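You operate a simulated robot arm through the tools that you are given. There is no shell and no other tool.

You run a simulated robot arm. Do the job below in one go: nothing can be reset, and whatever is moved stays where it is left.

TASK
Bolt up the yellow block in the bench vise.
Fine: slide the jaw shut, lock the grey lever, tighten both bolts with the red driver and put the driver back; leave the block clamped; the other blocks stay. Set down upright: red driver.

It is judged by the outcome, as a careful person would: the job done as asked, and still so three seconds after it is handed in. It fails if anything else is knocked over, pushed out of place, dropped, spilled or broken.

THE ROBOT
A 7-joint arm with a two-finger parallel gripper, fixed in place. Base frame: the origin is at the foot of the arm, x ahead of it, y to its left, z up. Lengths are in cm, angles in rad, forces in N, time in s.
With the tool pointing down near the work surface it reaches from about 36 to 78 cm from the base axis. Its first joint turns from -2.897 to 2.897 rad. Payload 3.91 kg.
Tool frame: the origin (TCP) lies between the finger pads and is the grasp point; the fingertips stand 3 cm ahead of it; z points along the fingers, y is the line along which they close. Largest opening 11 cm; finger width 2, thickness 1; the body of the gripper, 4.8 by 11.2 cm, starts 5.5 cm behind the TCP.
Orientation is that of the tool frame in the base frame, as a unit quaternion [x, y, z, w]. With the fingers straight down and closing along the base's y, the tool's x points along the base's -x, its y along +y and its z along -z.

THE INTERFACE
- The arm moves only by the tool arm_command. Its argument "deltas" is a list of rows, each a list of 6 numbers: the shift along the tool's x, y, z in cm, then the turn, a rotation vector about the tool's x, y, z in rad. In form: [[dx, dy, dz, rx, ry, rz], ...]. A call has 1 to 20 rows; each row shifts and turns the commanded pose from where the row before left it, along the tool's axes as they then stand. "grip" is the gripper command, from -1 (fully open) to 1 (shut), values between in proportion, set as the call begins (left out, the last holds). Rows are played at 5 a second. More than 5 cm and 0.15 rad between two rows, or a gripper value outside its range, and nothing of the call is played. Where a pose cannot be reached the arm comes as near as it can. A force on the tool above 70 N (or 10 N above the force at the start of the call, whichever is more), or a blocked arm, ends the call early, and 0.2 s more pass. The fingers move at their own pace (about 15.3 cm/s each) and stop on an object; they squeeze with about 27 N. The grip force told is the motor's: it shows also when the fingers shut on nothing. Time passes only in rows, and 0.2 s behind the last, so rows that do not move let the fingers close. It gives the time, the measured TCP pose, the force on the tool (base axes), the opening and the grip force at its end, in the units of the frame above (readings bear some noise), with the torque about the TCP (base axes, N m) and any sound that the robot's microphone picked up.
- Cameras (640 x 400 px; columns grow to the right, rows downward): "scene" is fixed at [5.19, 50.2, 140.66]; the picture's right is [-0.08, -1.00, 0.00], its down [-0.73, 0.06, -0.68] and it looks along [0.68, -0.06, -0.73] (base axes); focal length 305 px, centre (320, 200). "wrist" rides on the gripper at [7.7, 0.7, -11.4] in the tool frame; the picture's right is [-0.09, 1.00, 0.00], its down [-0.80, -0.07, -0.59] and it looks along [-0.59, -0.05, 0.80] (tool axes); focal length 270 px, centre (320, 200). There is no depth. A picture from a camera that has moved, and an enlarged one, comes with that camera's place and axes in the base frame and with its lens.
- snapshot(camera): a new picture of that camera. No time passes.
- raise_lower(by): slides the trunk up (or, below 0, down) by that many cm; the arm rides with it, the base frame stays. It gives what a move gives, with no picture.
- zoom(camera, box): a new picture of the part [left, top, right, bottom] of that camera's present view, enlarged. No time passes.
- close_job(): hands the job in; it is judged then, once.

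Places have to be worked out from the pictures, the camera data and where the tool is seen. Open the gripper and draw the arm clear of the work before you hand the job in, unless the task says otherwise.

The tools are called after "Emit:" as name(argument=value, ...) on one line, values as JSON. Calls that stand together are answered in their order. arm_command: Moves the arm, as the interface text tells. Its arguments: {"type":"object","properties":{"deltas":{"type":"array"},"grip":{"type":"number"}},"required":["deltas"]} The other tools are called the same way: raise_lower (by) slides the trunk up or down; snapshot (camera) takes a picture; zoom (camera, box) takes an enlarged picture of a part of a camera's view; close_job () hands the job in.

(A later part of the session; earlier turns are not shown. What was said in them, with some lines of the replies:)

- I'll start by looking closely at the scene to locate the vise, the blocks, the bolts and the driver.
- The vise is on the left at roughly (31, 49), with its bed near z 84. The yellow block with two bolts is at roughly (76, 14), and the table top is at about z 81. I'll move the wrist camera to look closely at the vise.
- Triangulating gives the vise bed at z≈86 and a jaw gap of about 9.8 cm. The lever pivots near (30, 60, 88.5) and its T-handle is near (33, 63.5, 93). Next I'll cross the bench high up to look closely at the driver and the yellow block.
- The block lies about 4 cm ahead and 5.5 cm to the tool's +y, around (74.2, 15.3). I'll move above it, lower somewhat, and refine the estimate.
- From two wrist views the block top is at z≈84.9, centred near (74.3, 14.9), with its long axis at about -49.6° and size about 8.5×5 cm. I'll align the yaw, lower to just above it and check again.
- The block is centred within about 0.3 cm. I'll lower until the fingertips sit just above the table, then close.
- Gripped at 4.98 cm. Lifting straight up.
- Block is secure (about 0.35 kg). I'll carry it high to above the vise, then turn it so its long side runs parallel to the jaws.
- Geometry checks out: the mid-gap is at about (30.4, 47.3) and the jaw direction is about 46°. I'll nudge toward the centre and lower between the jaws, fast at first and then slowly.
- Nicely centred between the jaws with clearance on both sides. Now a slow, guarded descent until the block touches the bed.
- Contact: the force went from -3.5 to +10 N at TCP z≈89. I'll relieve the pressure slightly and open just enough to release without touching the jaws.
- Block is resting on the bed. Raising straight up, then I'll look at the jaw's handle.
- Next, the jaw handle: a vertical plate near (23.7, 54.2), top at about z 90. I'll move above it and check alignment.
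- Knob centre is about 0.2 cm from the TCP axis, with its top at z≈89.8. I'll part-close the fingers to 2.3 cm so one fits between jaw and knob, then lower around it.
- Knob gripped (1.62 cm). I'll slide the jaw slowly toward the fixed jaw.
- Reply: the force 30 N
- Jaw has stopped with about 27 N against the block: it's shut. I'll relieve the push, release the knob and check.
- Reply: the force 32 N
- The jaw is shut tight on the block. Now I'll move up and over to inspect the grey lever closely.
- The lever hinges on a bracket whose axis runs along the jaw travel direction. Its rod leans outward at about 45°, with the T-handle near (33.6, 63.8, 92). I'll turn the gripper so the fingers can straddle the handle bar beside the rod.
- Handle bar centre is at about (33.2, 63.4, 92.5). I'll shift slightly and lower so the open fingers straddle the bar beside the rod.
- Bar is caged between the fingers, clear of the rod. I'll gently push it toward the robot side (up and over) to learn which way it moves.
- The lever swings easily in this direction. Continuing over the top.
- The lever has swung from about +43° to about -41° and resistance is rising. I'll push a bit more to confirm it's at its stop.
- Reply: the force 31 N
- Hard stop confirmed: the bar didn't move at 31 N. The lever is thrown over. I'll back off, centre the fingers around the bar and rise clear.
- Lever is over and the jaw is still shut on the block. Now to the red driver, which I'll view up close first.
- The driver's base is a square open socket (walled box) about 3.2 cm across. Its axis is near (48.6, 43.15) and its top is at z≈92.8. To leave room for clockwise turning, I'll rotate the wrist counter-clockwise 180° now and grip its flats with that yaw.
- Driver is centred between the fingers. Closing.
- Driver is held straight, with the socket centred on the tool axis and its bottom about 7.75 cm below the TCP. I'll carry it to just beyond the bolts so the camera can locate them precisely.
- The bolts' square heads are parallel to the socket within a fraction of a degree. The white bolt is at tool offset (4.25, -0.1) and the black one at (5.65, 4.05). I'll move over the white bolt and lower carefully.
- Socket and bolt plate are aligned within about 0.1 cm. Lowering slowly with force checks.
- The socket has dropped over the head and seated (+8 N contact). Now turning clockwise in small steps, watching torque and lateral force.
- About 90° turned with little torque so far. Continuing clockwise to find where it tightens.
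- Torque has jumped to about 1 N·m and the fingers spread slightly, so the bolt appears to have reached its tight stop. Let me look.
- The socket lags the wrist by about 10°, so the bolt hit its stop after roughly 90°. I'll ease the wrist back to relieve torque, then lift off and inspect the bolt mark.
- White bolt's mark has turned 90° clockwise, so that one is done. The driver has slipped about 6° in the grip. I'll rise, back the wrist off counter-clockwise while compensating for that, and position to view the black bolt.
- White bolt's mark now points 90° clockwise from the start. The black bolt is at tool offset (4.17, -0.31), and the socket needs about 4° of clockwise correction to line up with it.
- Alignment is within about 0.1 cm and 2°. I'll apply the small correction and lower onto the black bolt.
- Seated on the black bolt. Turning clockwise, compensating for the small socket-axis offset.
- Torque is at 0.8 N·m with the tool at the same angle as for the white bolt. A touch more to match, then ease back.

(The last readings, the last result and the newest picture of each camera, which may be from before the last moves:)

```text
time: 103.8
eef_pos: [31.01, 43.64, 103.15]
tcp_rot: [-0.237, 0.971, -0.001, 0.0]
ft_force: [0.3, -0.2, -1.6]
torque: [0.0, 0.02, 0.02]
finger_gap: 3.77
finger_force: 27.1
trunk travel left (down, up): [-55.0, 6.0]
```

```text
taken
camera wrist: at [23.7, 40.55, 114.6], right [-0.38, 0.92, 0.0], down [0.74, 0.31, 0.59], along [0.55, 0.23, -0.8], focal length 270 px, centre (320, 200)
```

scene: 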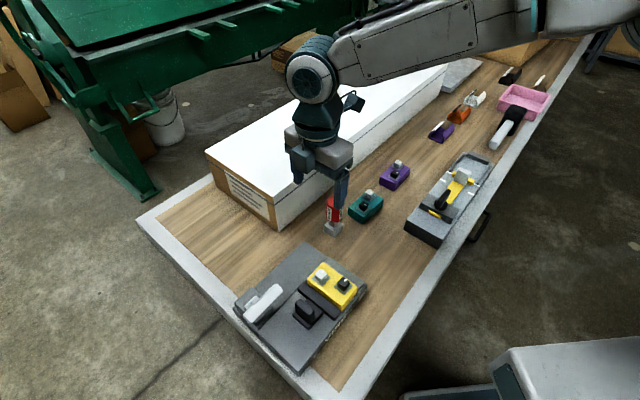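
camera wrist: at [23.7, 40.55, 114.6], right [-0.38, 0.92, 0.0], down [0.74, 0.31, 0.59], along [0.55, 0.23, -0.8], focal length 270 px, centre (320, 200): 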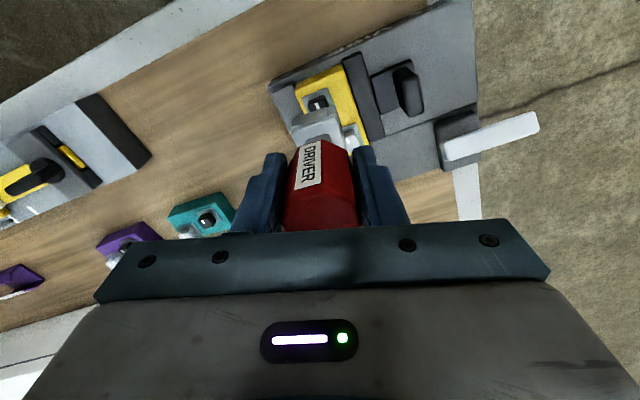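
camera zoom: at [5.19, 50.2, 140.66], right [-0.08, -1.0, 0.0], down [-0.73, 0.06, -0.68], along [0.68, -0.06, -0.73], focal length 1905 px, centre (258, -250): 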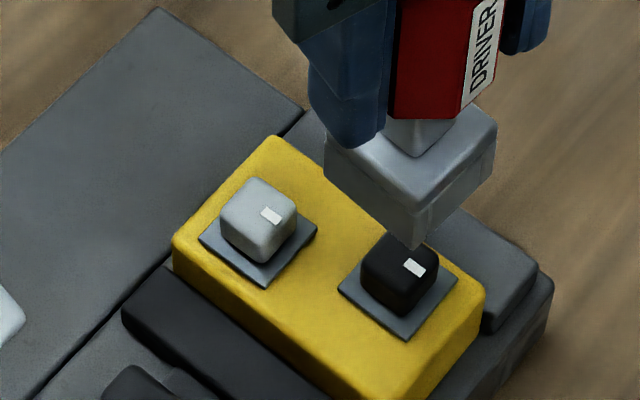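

Both bolts' marks have turned 90° clockwise to their stops. Now I'll carry the driver back to its original spot near (48.7, 43.0), rotating the wrist back so the socket returns to its original orientation.

Emit:
arm_command(deltas=[[-1.5, -0.8, -1.5, 0, 0, 0], [-3.5, -2.0, -1.5, 0, 0, 0], [-3.5, -2.0, 0, 0, 0, 0], [-3.5, -2.0, 0, 0, 0, 0], [-2.5, -1.41, 0, 0, 0, 0], [-1.0, -0.6, 0, 0, 0, 0], [0, 0, 0, 0, 0, -0.143], [0, 0, 0, 0, 0, -0.143], [0, 0, 0, 0, 0, -0.143], [0, 0, 0, 0, 0, -0.143], [0, 0, 0, 0, 0, -0.143], [0, 0, 0, 0, 0, -0.143], [0, 0, 0, 0, 0, -0.143], [0, 0, 0, 0, 0, -0.143], [0, 0, 0, 0, 0, -0.143], [0, 0, 0, 0, 0, -0.143], [0, 0, 0, 0, 0, -0.143], [0, 0, 0, 0, 0, -0.139], [0, 0, 0, 0, 0, 0]])

Emit:
snapshot(camera="wrist")

Emit:
zoom(camera="wrist", box=[220, 60, 420, 200])

Emit:
snapshot(camera="scene")

```text
time: 107.8
eef_pos: [48.83, 42.8, 106.22]
tcp_rot: [0.889, -0.458, 0.0, 0.0]
ft_force: [0.5, -0.1, -0.9]
torque: [0.01, 0.0, 0.04]
finger_gap: 3.76
finger_force: 27.1
trunk travel left (down, up): [-55.0, 6.0]
```

```text
taken
camera wrist: at [52.62, 36.03, 117.65], right [-0.86, -0.51, 0.0], down [-0.41, 0.69, 0.59], along [-0.3, 0.51, -0.8], focal length 270 px, centre (320, 200)
```

wrist: 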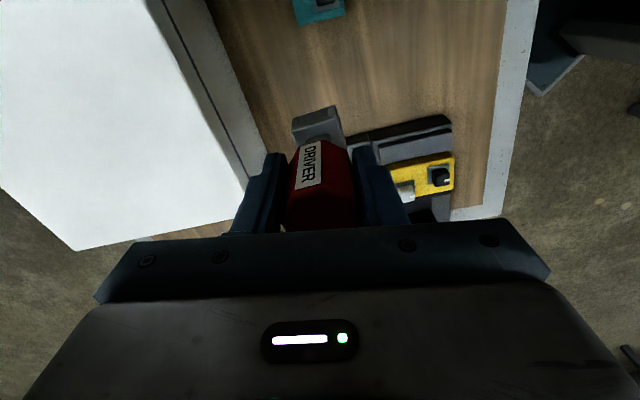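

```text
2.86 times, centred on (320, 130) of wrist
camera zoom: at [52.62, 36.03, 117.65], right [-0.86, -0.51, 0.0], down [-0.41, 0.69, 0.59], along [-0.3, 0.51, -0.8], focal length 772 px, centre (320, 400)
```

zoom: 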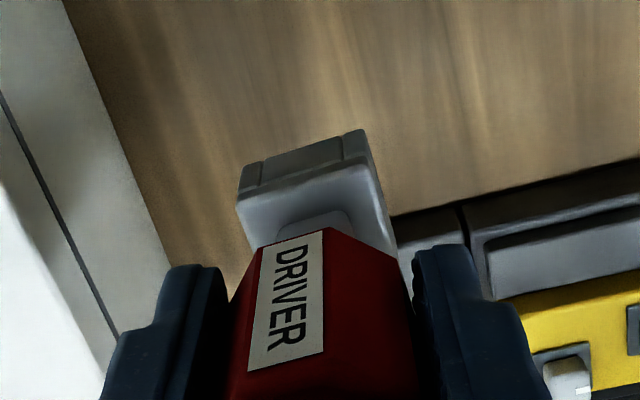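

```text
taken
```

scene: 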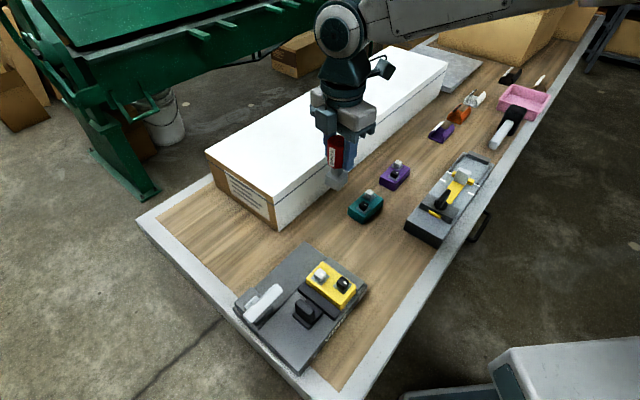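

Emit:
arm_command(deltas=[[0, 0, 0.5, 0, 0, 0.049], [-0.07, -0.04, 2.5, 0, 0, 0], [0, 0, 3.0, 0, 0, 0], [0, 0, 3.0, 0, 0, 0], [0, 0, 2.5, 0, 0, 0], [0, 0, 1.8, 0, 0, 0], [0, 0, 1.0, 0, 0, 0], [0, 0, 0, 0, 0, 0]])

Emit:
zoom(camera="scene", box=[280, 170, 380, 250])

Emit:
zoom(camera="wrist", box=[220, 60, 420, 200])

```text
time: 109.6
eef_pos: [48.77, 42.79, 91.96]
tcp_rot: [0.877, -0.48, 0.0, 0.0]
ft_force: [-0.8, 0.5, -2.1]
torque: [0.0, -0.01, 0.02]
finger_gap: 3.79
finger_force: 27.3
trunk travel left (down, up): [-55.0, 6.0]
```

```text
5.00 times, centred on (330, 210) of scene
camera zoom: at [5.19, 50.2, 140.66], right [-0.08, -1.0, 0.0], down [-0.73, 0.06, -0.68], along [0.68, -0.06, -0.73], focal length 1524 px, centre (270, 150)
```

zoom: 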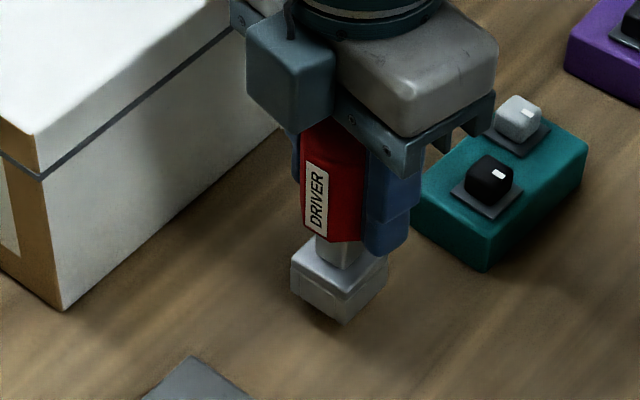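

```text
2.86 times, centred on (320, 130) of wrist
camera zoom: at [52.27, 35.88, 103.31], right [-0.89, -0.46, 0.0], down [-0.37, 0.71, 0.59], along [-0.28, 0.53, -0.8], focal length 772 px, centre (320, 400)
```

zoom: 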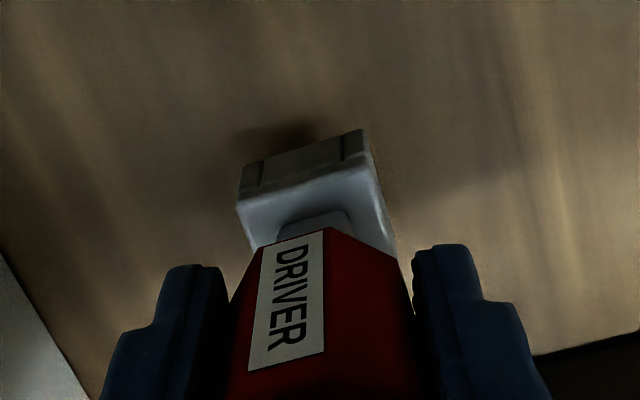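

Emit:
arm_command(deltas=[[-0.05, -0.03, 0.4, 0, 0, 0], [0, 0, 0.4, 0, 0, 0], [0, 0, 0.3, 0, 0, 0], [0, 0, 0.2, 0, 0, 0], [0, 0, 0.15, 0, 0, 0], [0, 0, 0, 0, 0, 0]])

```text
time: 111.0
eef_pos: [48.74, 42.97, 90.34]
tcp_rot: [0.877, -0.48, 0.0, 0.0]
ft_force: [0.6, 0.6, -2.6]
torque: [-0.01, -0.01, 0.02]
finger_gap: 3.76
finger_force: 27.3
trunk travel left (down, up): [-55.0, 6.0]
```

Emit:
arm_command(deltas=[[0, 0, 0.12, 0, 0, 0], [0, 0, 0.12, 0, 0, 0], [0, 0, 0, 0, 0, 0]])

```text
time: 111.8
eef_pos: [48.74, 42.97, 90.28]
tcp_rot: [0.877, -0.48, 0.001, -0.001]
ft_force: [-1.1, -2.0, 9.5]
torque: [0.02, 0.28, 0.06]
finger_gap: 3.75
finger_force: 26.8
trunk travel left (down, up): [-55.0, 6.0]
```

Base is on the table (+9.5 N). I'll relieve the pressure and open gently.

Emit:
arm_command(deltas=[[0, 0, -0.08, 0, 0, 0], [0, 0, 0, 0, 0, 0]])

Emit:
arm_command(deltas=[[0, 0, 0, 0, 0, 0], [0, 0, 0, 0, 0, 0], [0, 0, 0, 0, 0, 0]], grip=0.1)

Emit:
zoom(camera="wrist", box=[220, 60, 420, 230])

Emit:
zoom(camera="scene", box=[280, 170, 380, 250])

```text
time: 112.4
eef_pos: [48.81, 42.97, 90.26]
tcp_rot: [0.877, -0.48, 0.001, 0.0]
ft_force: [0.6, 2.5, 6.7]
torque: [0.35, 0.05, -0.01]
finger_gap: 3.77
finger_force: 27.0
trunk travel left (down, up): [-55.0, 6.0]
```

```text
time: 113.2
eef_pos: [48.79, 43.02, 90.17]
tcp_rot: [0.877, -0.481, 0.0, -0.001]
ft_force: [0.5, 0.7, -0.5]
torque: [-0.01, -0.01, 0.02]
finger_gap: 4.97
finger_force: 0.2
trunk travel left (down, up): [-55.0, 6.0]
```

```text
2.35 times, centred on (320, 145) of wrist
camera zoom: at [52.29, 35.95, 101.64], right [-0.89, -0.46, 0.0], down [-0.37, 0.71, 0.59], along [-0.28, 0.53, -0.8], focal length 636 px, centre (320, 329)
```

zoom: 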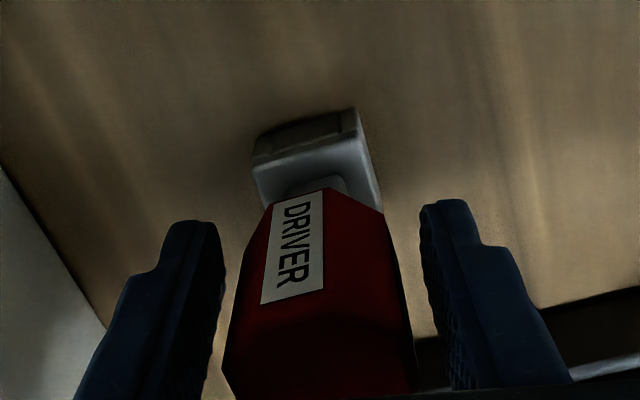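

```text
5.00 times, centred on (330, 210) of scene
camera zoom: at [5.19, 50.2, 140.66], right [-0.08, -1.0, 0.0], down [-0.73, 0.06, -0.68], along [0.68, -0.06, -0.73], focal length 1524 px, centre (270, 150)
```

zoom: 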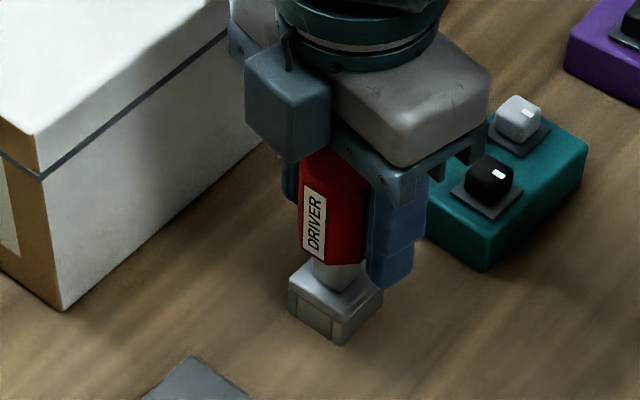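

The driver stands upright. I'll open wider and rise straight up.

Emit:
arm_command(deltas=[[0, 0, 0, 0, 0, 0], [0, 0, 0, 0, 0, 0], [0, 0, -1.0, 0, 0, 0], [0, 0, -2.0, 0, 0, 0], [0, 0, -3.0, 0, 0, 0], [0, 0, -4.0, 0, 0, 0], [0, 0, -4.0, 0, 0, 0], [0, 0, -3.0, 0, 0, 0], [0, 0, 0, 0, 0, 0]], grip=-0.4)

Emit:
snapshot(camera="scene")

Emit:
zoom(camera="scene", box=[310, 180, 390, 240])

Emit:
zoom(camera="scene", box=[220, 230, 380, 380])

```text
time: 115.2
eef_pos: [49.04, 42.91, 107.31]
tcp_rot: [0.877, -0.48, 0.0, 0.0]
ft_force: [-0.1, -0.6, -0.4]
torque: [0.0, 0.04, -0.01]
finger_gap: 7.69
finger_force: 0.1
trunk travel left (down, up): [-55.0, 6.0]
```

```text
taken
```

scene: 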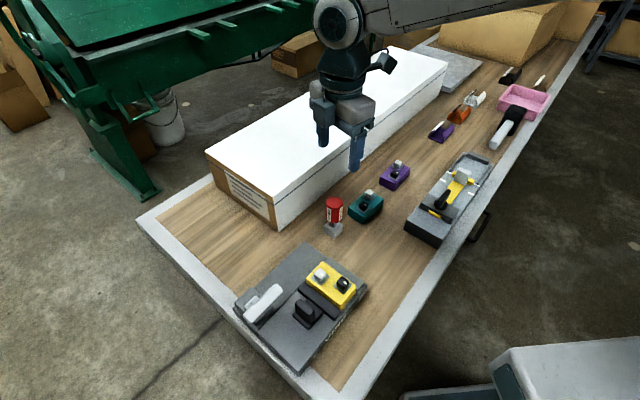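

```text
6.67 times, centred on (350, 210) of scene
camera zoom: at [5.19, 50.2, 140.66], right [-0.08, -1.0, 0.0], down [-0.73, 0.06, -0.68], along [0.68, -0.06, -0.73], focal length 2032 px, centre (120, 133)
```

zoom: 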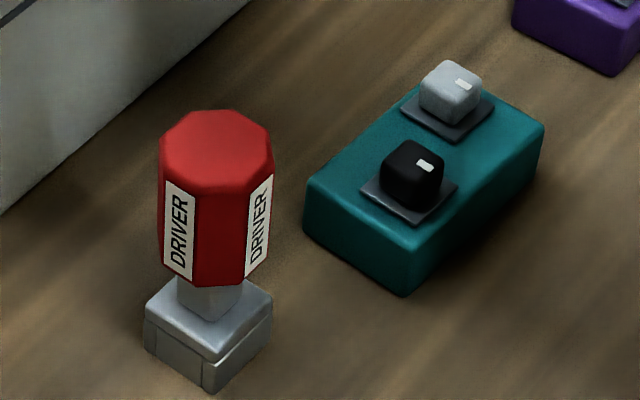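

```text
2.67 times, centred on (300, 305) of scene
camera zoom: at [5.19, 50.2, 140.66], right [-0.08, -1.0, 0.0], down [-0.73, 0.06, -0.68], along [0.68, -0.06, -0.73], focal length 813 px, centre (373, -80)
```

zoom: 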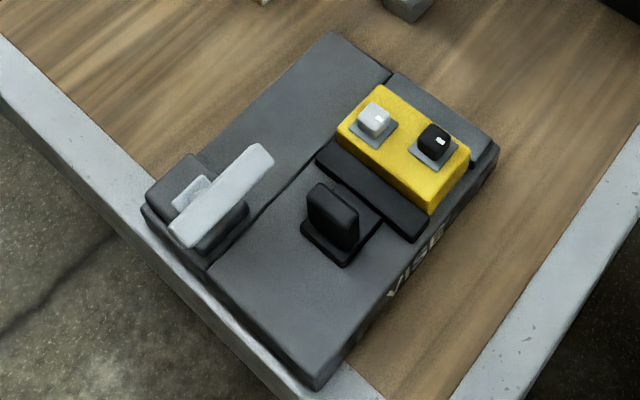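

The driver is back within about 0.15 cm of its original place. I'll move over the vise for a final close-up check of the jaw, lever and bolts.

Emit:
arm_command(deltas=[[-2.6, 3.1, 0, 0, 0, 0], [-2.6, 3.1, 0, 0, 0, 0], [-2.6, 3.1, 0, 0, 0, 0], [-2.6, 3.1, 0, 0, 0, 0], [-2.6, 3.1, 0, 0, 0, 0], [-2.6, 3.0, 0, 0, 0, 0], [0, 0, 0, 0, 0, 0.149], [0, 0, 0, 0, 0, 0.149], [0, 0, 0, 0, 0, 0.149], [0, 0, 0, 0, 0, 0.149], [0, 0, 0, 0, 0, 0.149], [0, 0, 0, 0, 0, 0.149], [0, 0, 0, 0, 0, 0.149], [0, 0, 0, 0, 0, 0.149], [0, 0, 0, 0, 0, 0.149], [0, 0, 0, 0, 0, 0]])

Emit:
snapshot(camera="wrist")

Emit:
zoom(camera="wrist", box=[200, 20, 440, 190])

```text
time: 118.6
eef_pos: [24.8, 46.11, 107.25]
tcp_rot: [-0.388, 0.922, 0.0, 0.0]
ft_force: [-0.2, 0.5, -0.3]
torque: [0.0, -0.05, 0.04]
finger_gap: 7.7
finger_force: 0.0
trunk travel left (down, up): [-55.0, 6.0]
```

```text
taken
camera wrist: at [18.83, 40.95, 118.74], right [-0.65, 0.76, 0.0], down [0.61, 0.52, 0.59], along [0.45, 0.39, -0.8], focal length 270 px, centre (320, 200)
```

wrist: 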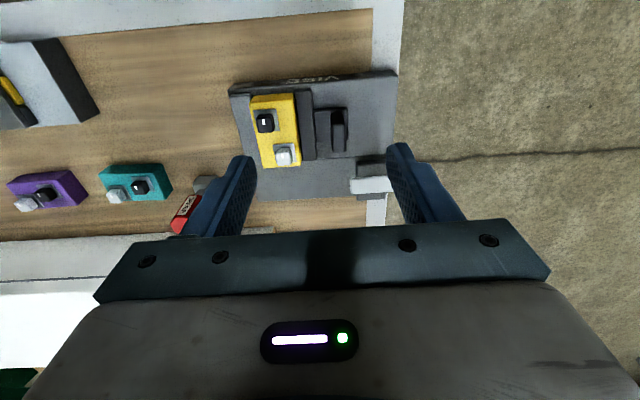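

```text
2.35 times, centred on (320, 105) of wrist
camera zoom: at [18.83, 40.95, 118.74], right [-0.65, 0.76, 0.0], down [0.61, 0.52, 0.59], along [0.45, 0.39, -0.8], focal length 636 px, centre (320, 424)
```

zoom: 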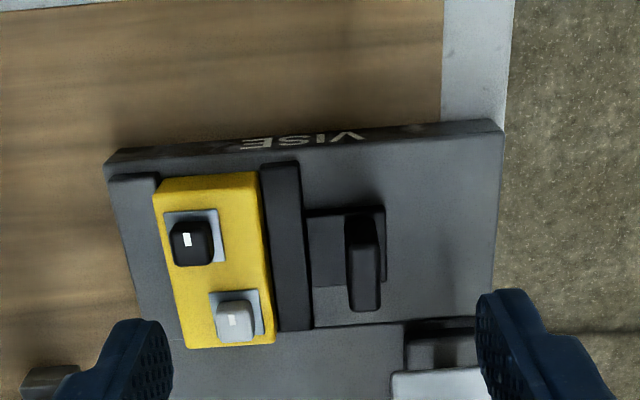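

Block is flush between the jaws, both marks are turned 90°, and the lever is thrown over. I'll draw the arm clear of the bench with the gripper open and take a last look.

Emit:
arm_command(deltas=[[0, 0, -2.0, 0, 0, 0], [2.1, -2.5, -1.5, 0, 0, 0], [2.2, -2.6, -1.0, 0, 0, 0], [2.2, -2.6, -1.0, 0, 0, 0], [2.2, -2.6, 0, 0, 0, 0], [2.2, -2.6, 0, 0, 0, 0], [2.0, -2.5, 0, 0, 0, 0], [0, 0, 0, 0, 0, 0], [0, 0, 0, 0, 0, 0]], grip=-1)

Emit:
snapshot(camera="scene")

Emit:
zoom(camera="scene", box=[230, 240, 370, 350])

Emit:
zoom(camera="scene", box=[300, 60, 540, 260])

```text
time: 120.6
eef_pos: [26.65, 26.01, 112.73]
tcp_rot: [-0.389, 0.921, 0.0, 0.0]
ft_force: [0.6, -0.3, 0.1]
torque: [0.0, 0.01, -0.02]
finger_gap: 11.01
finger_force: 0.0
trunk travel left (down, up): [-55.0, 6.0]
```

```text
taken
```

scene: 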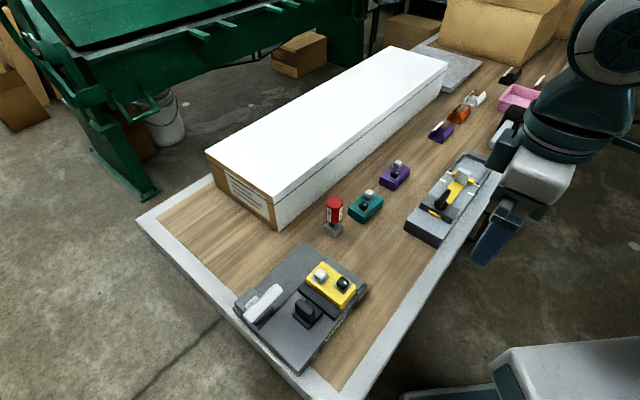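

```text
3.64 times, centred on (300, 295) of scene
camera zoom: at [5.19, 50.2, 140.66], right [-0.08, -1.0, 0.0], down [-0.73, 0.06, -0.68], along [0.68, -0.06, -0.73], focal length 1108 px, centre (393, -146)
```

zoom: 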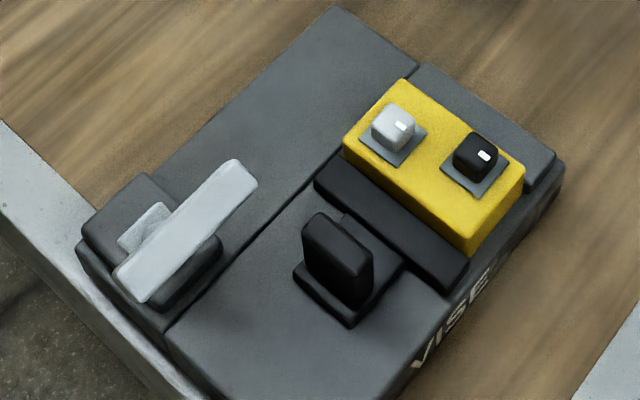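

```text
2.00 times, centred on (420, 160) of scene
camera zoom: at [5.19, 50.2, 140.66], right [-0.08, -1.0, 0.0], down [-0.73, 0.06, -0.68], along [0.68, -0.06, -0.73], focal length 610 px, centre (120, 280)
```

zoom: 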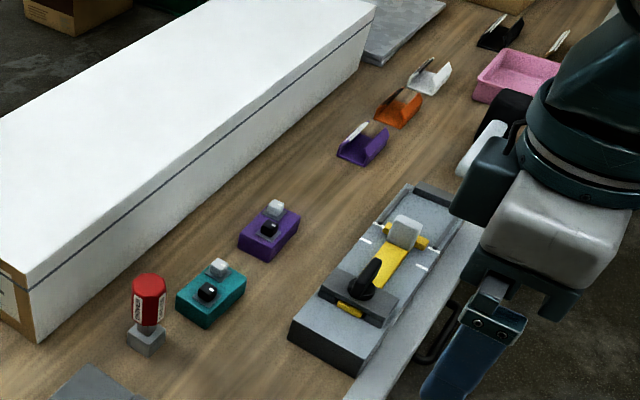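

All checks agree: the block is clamped, the jaw is shut, the lever is locked at its stop and both bolts are tight. The driver stands upright at its place, the other blocks are untouched, and the arm is clear with the gripper open. Handing in.

Emit:
close_job()

```text
The job is handed in.
```

The yellow block is bolted up in the bench vise, and the job is handed in. I haven't seen the judge's result.

- **Jaw:** It is shut on the block and stopped firm at about 27 N. The block lies with its long side along the jaws.
- **Lever:** The grey lever is thrown over to a hard stop. It did not move when pushed at about 31 N. I took that stop as the locked position and did not pull on the jaw to test it.
- **Bolts:** Both were turned 90° clockwise with the red driver until they stopped, at about 1 N·m. The white mark on each head shows the turn. The block moved about 0.1 cm while I was turning the second bolt, but it is still flush between the jaws.
- **Driver:** It is back standing upright, within about 0.15 cm of where it started.
- **Everything else:** The other blocks look untouched in the final pictures. The arm is clear of the bench with the gripper open.
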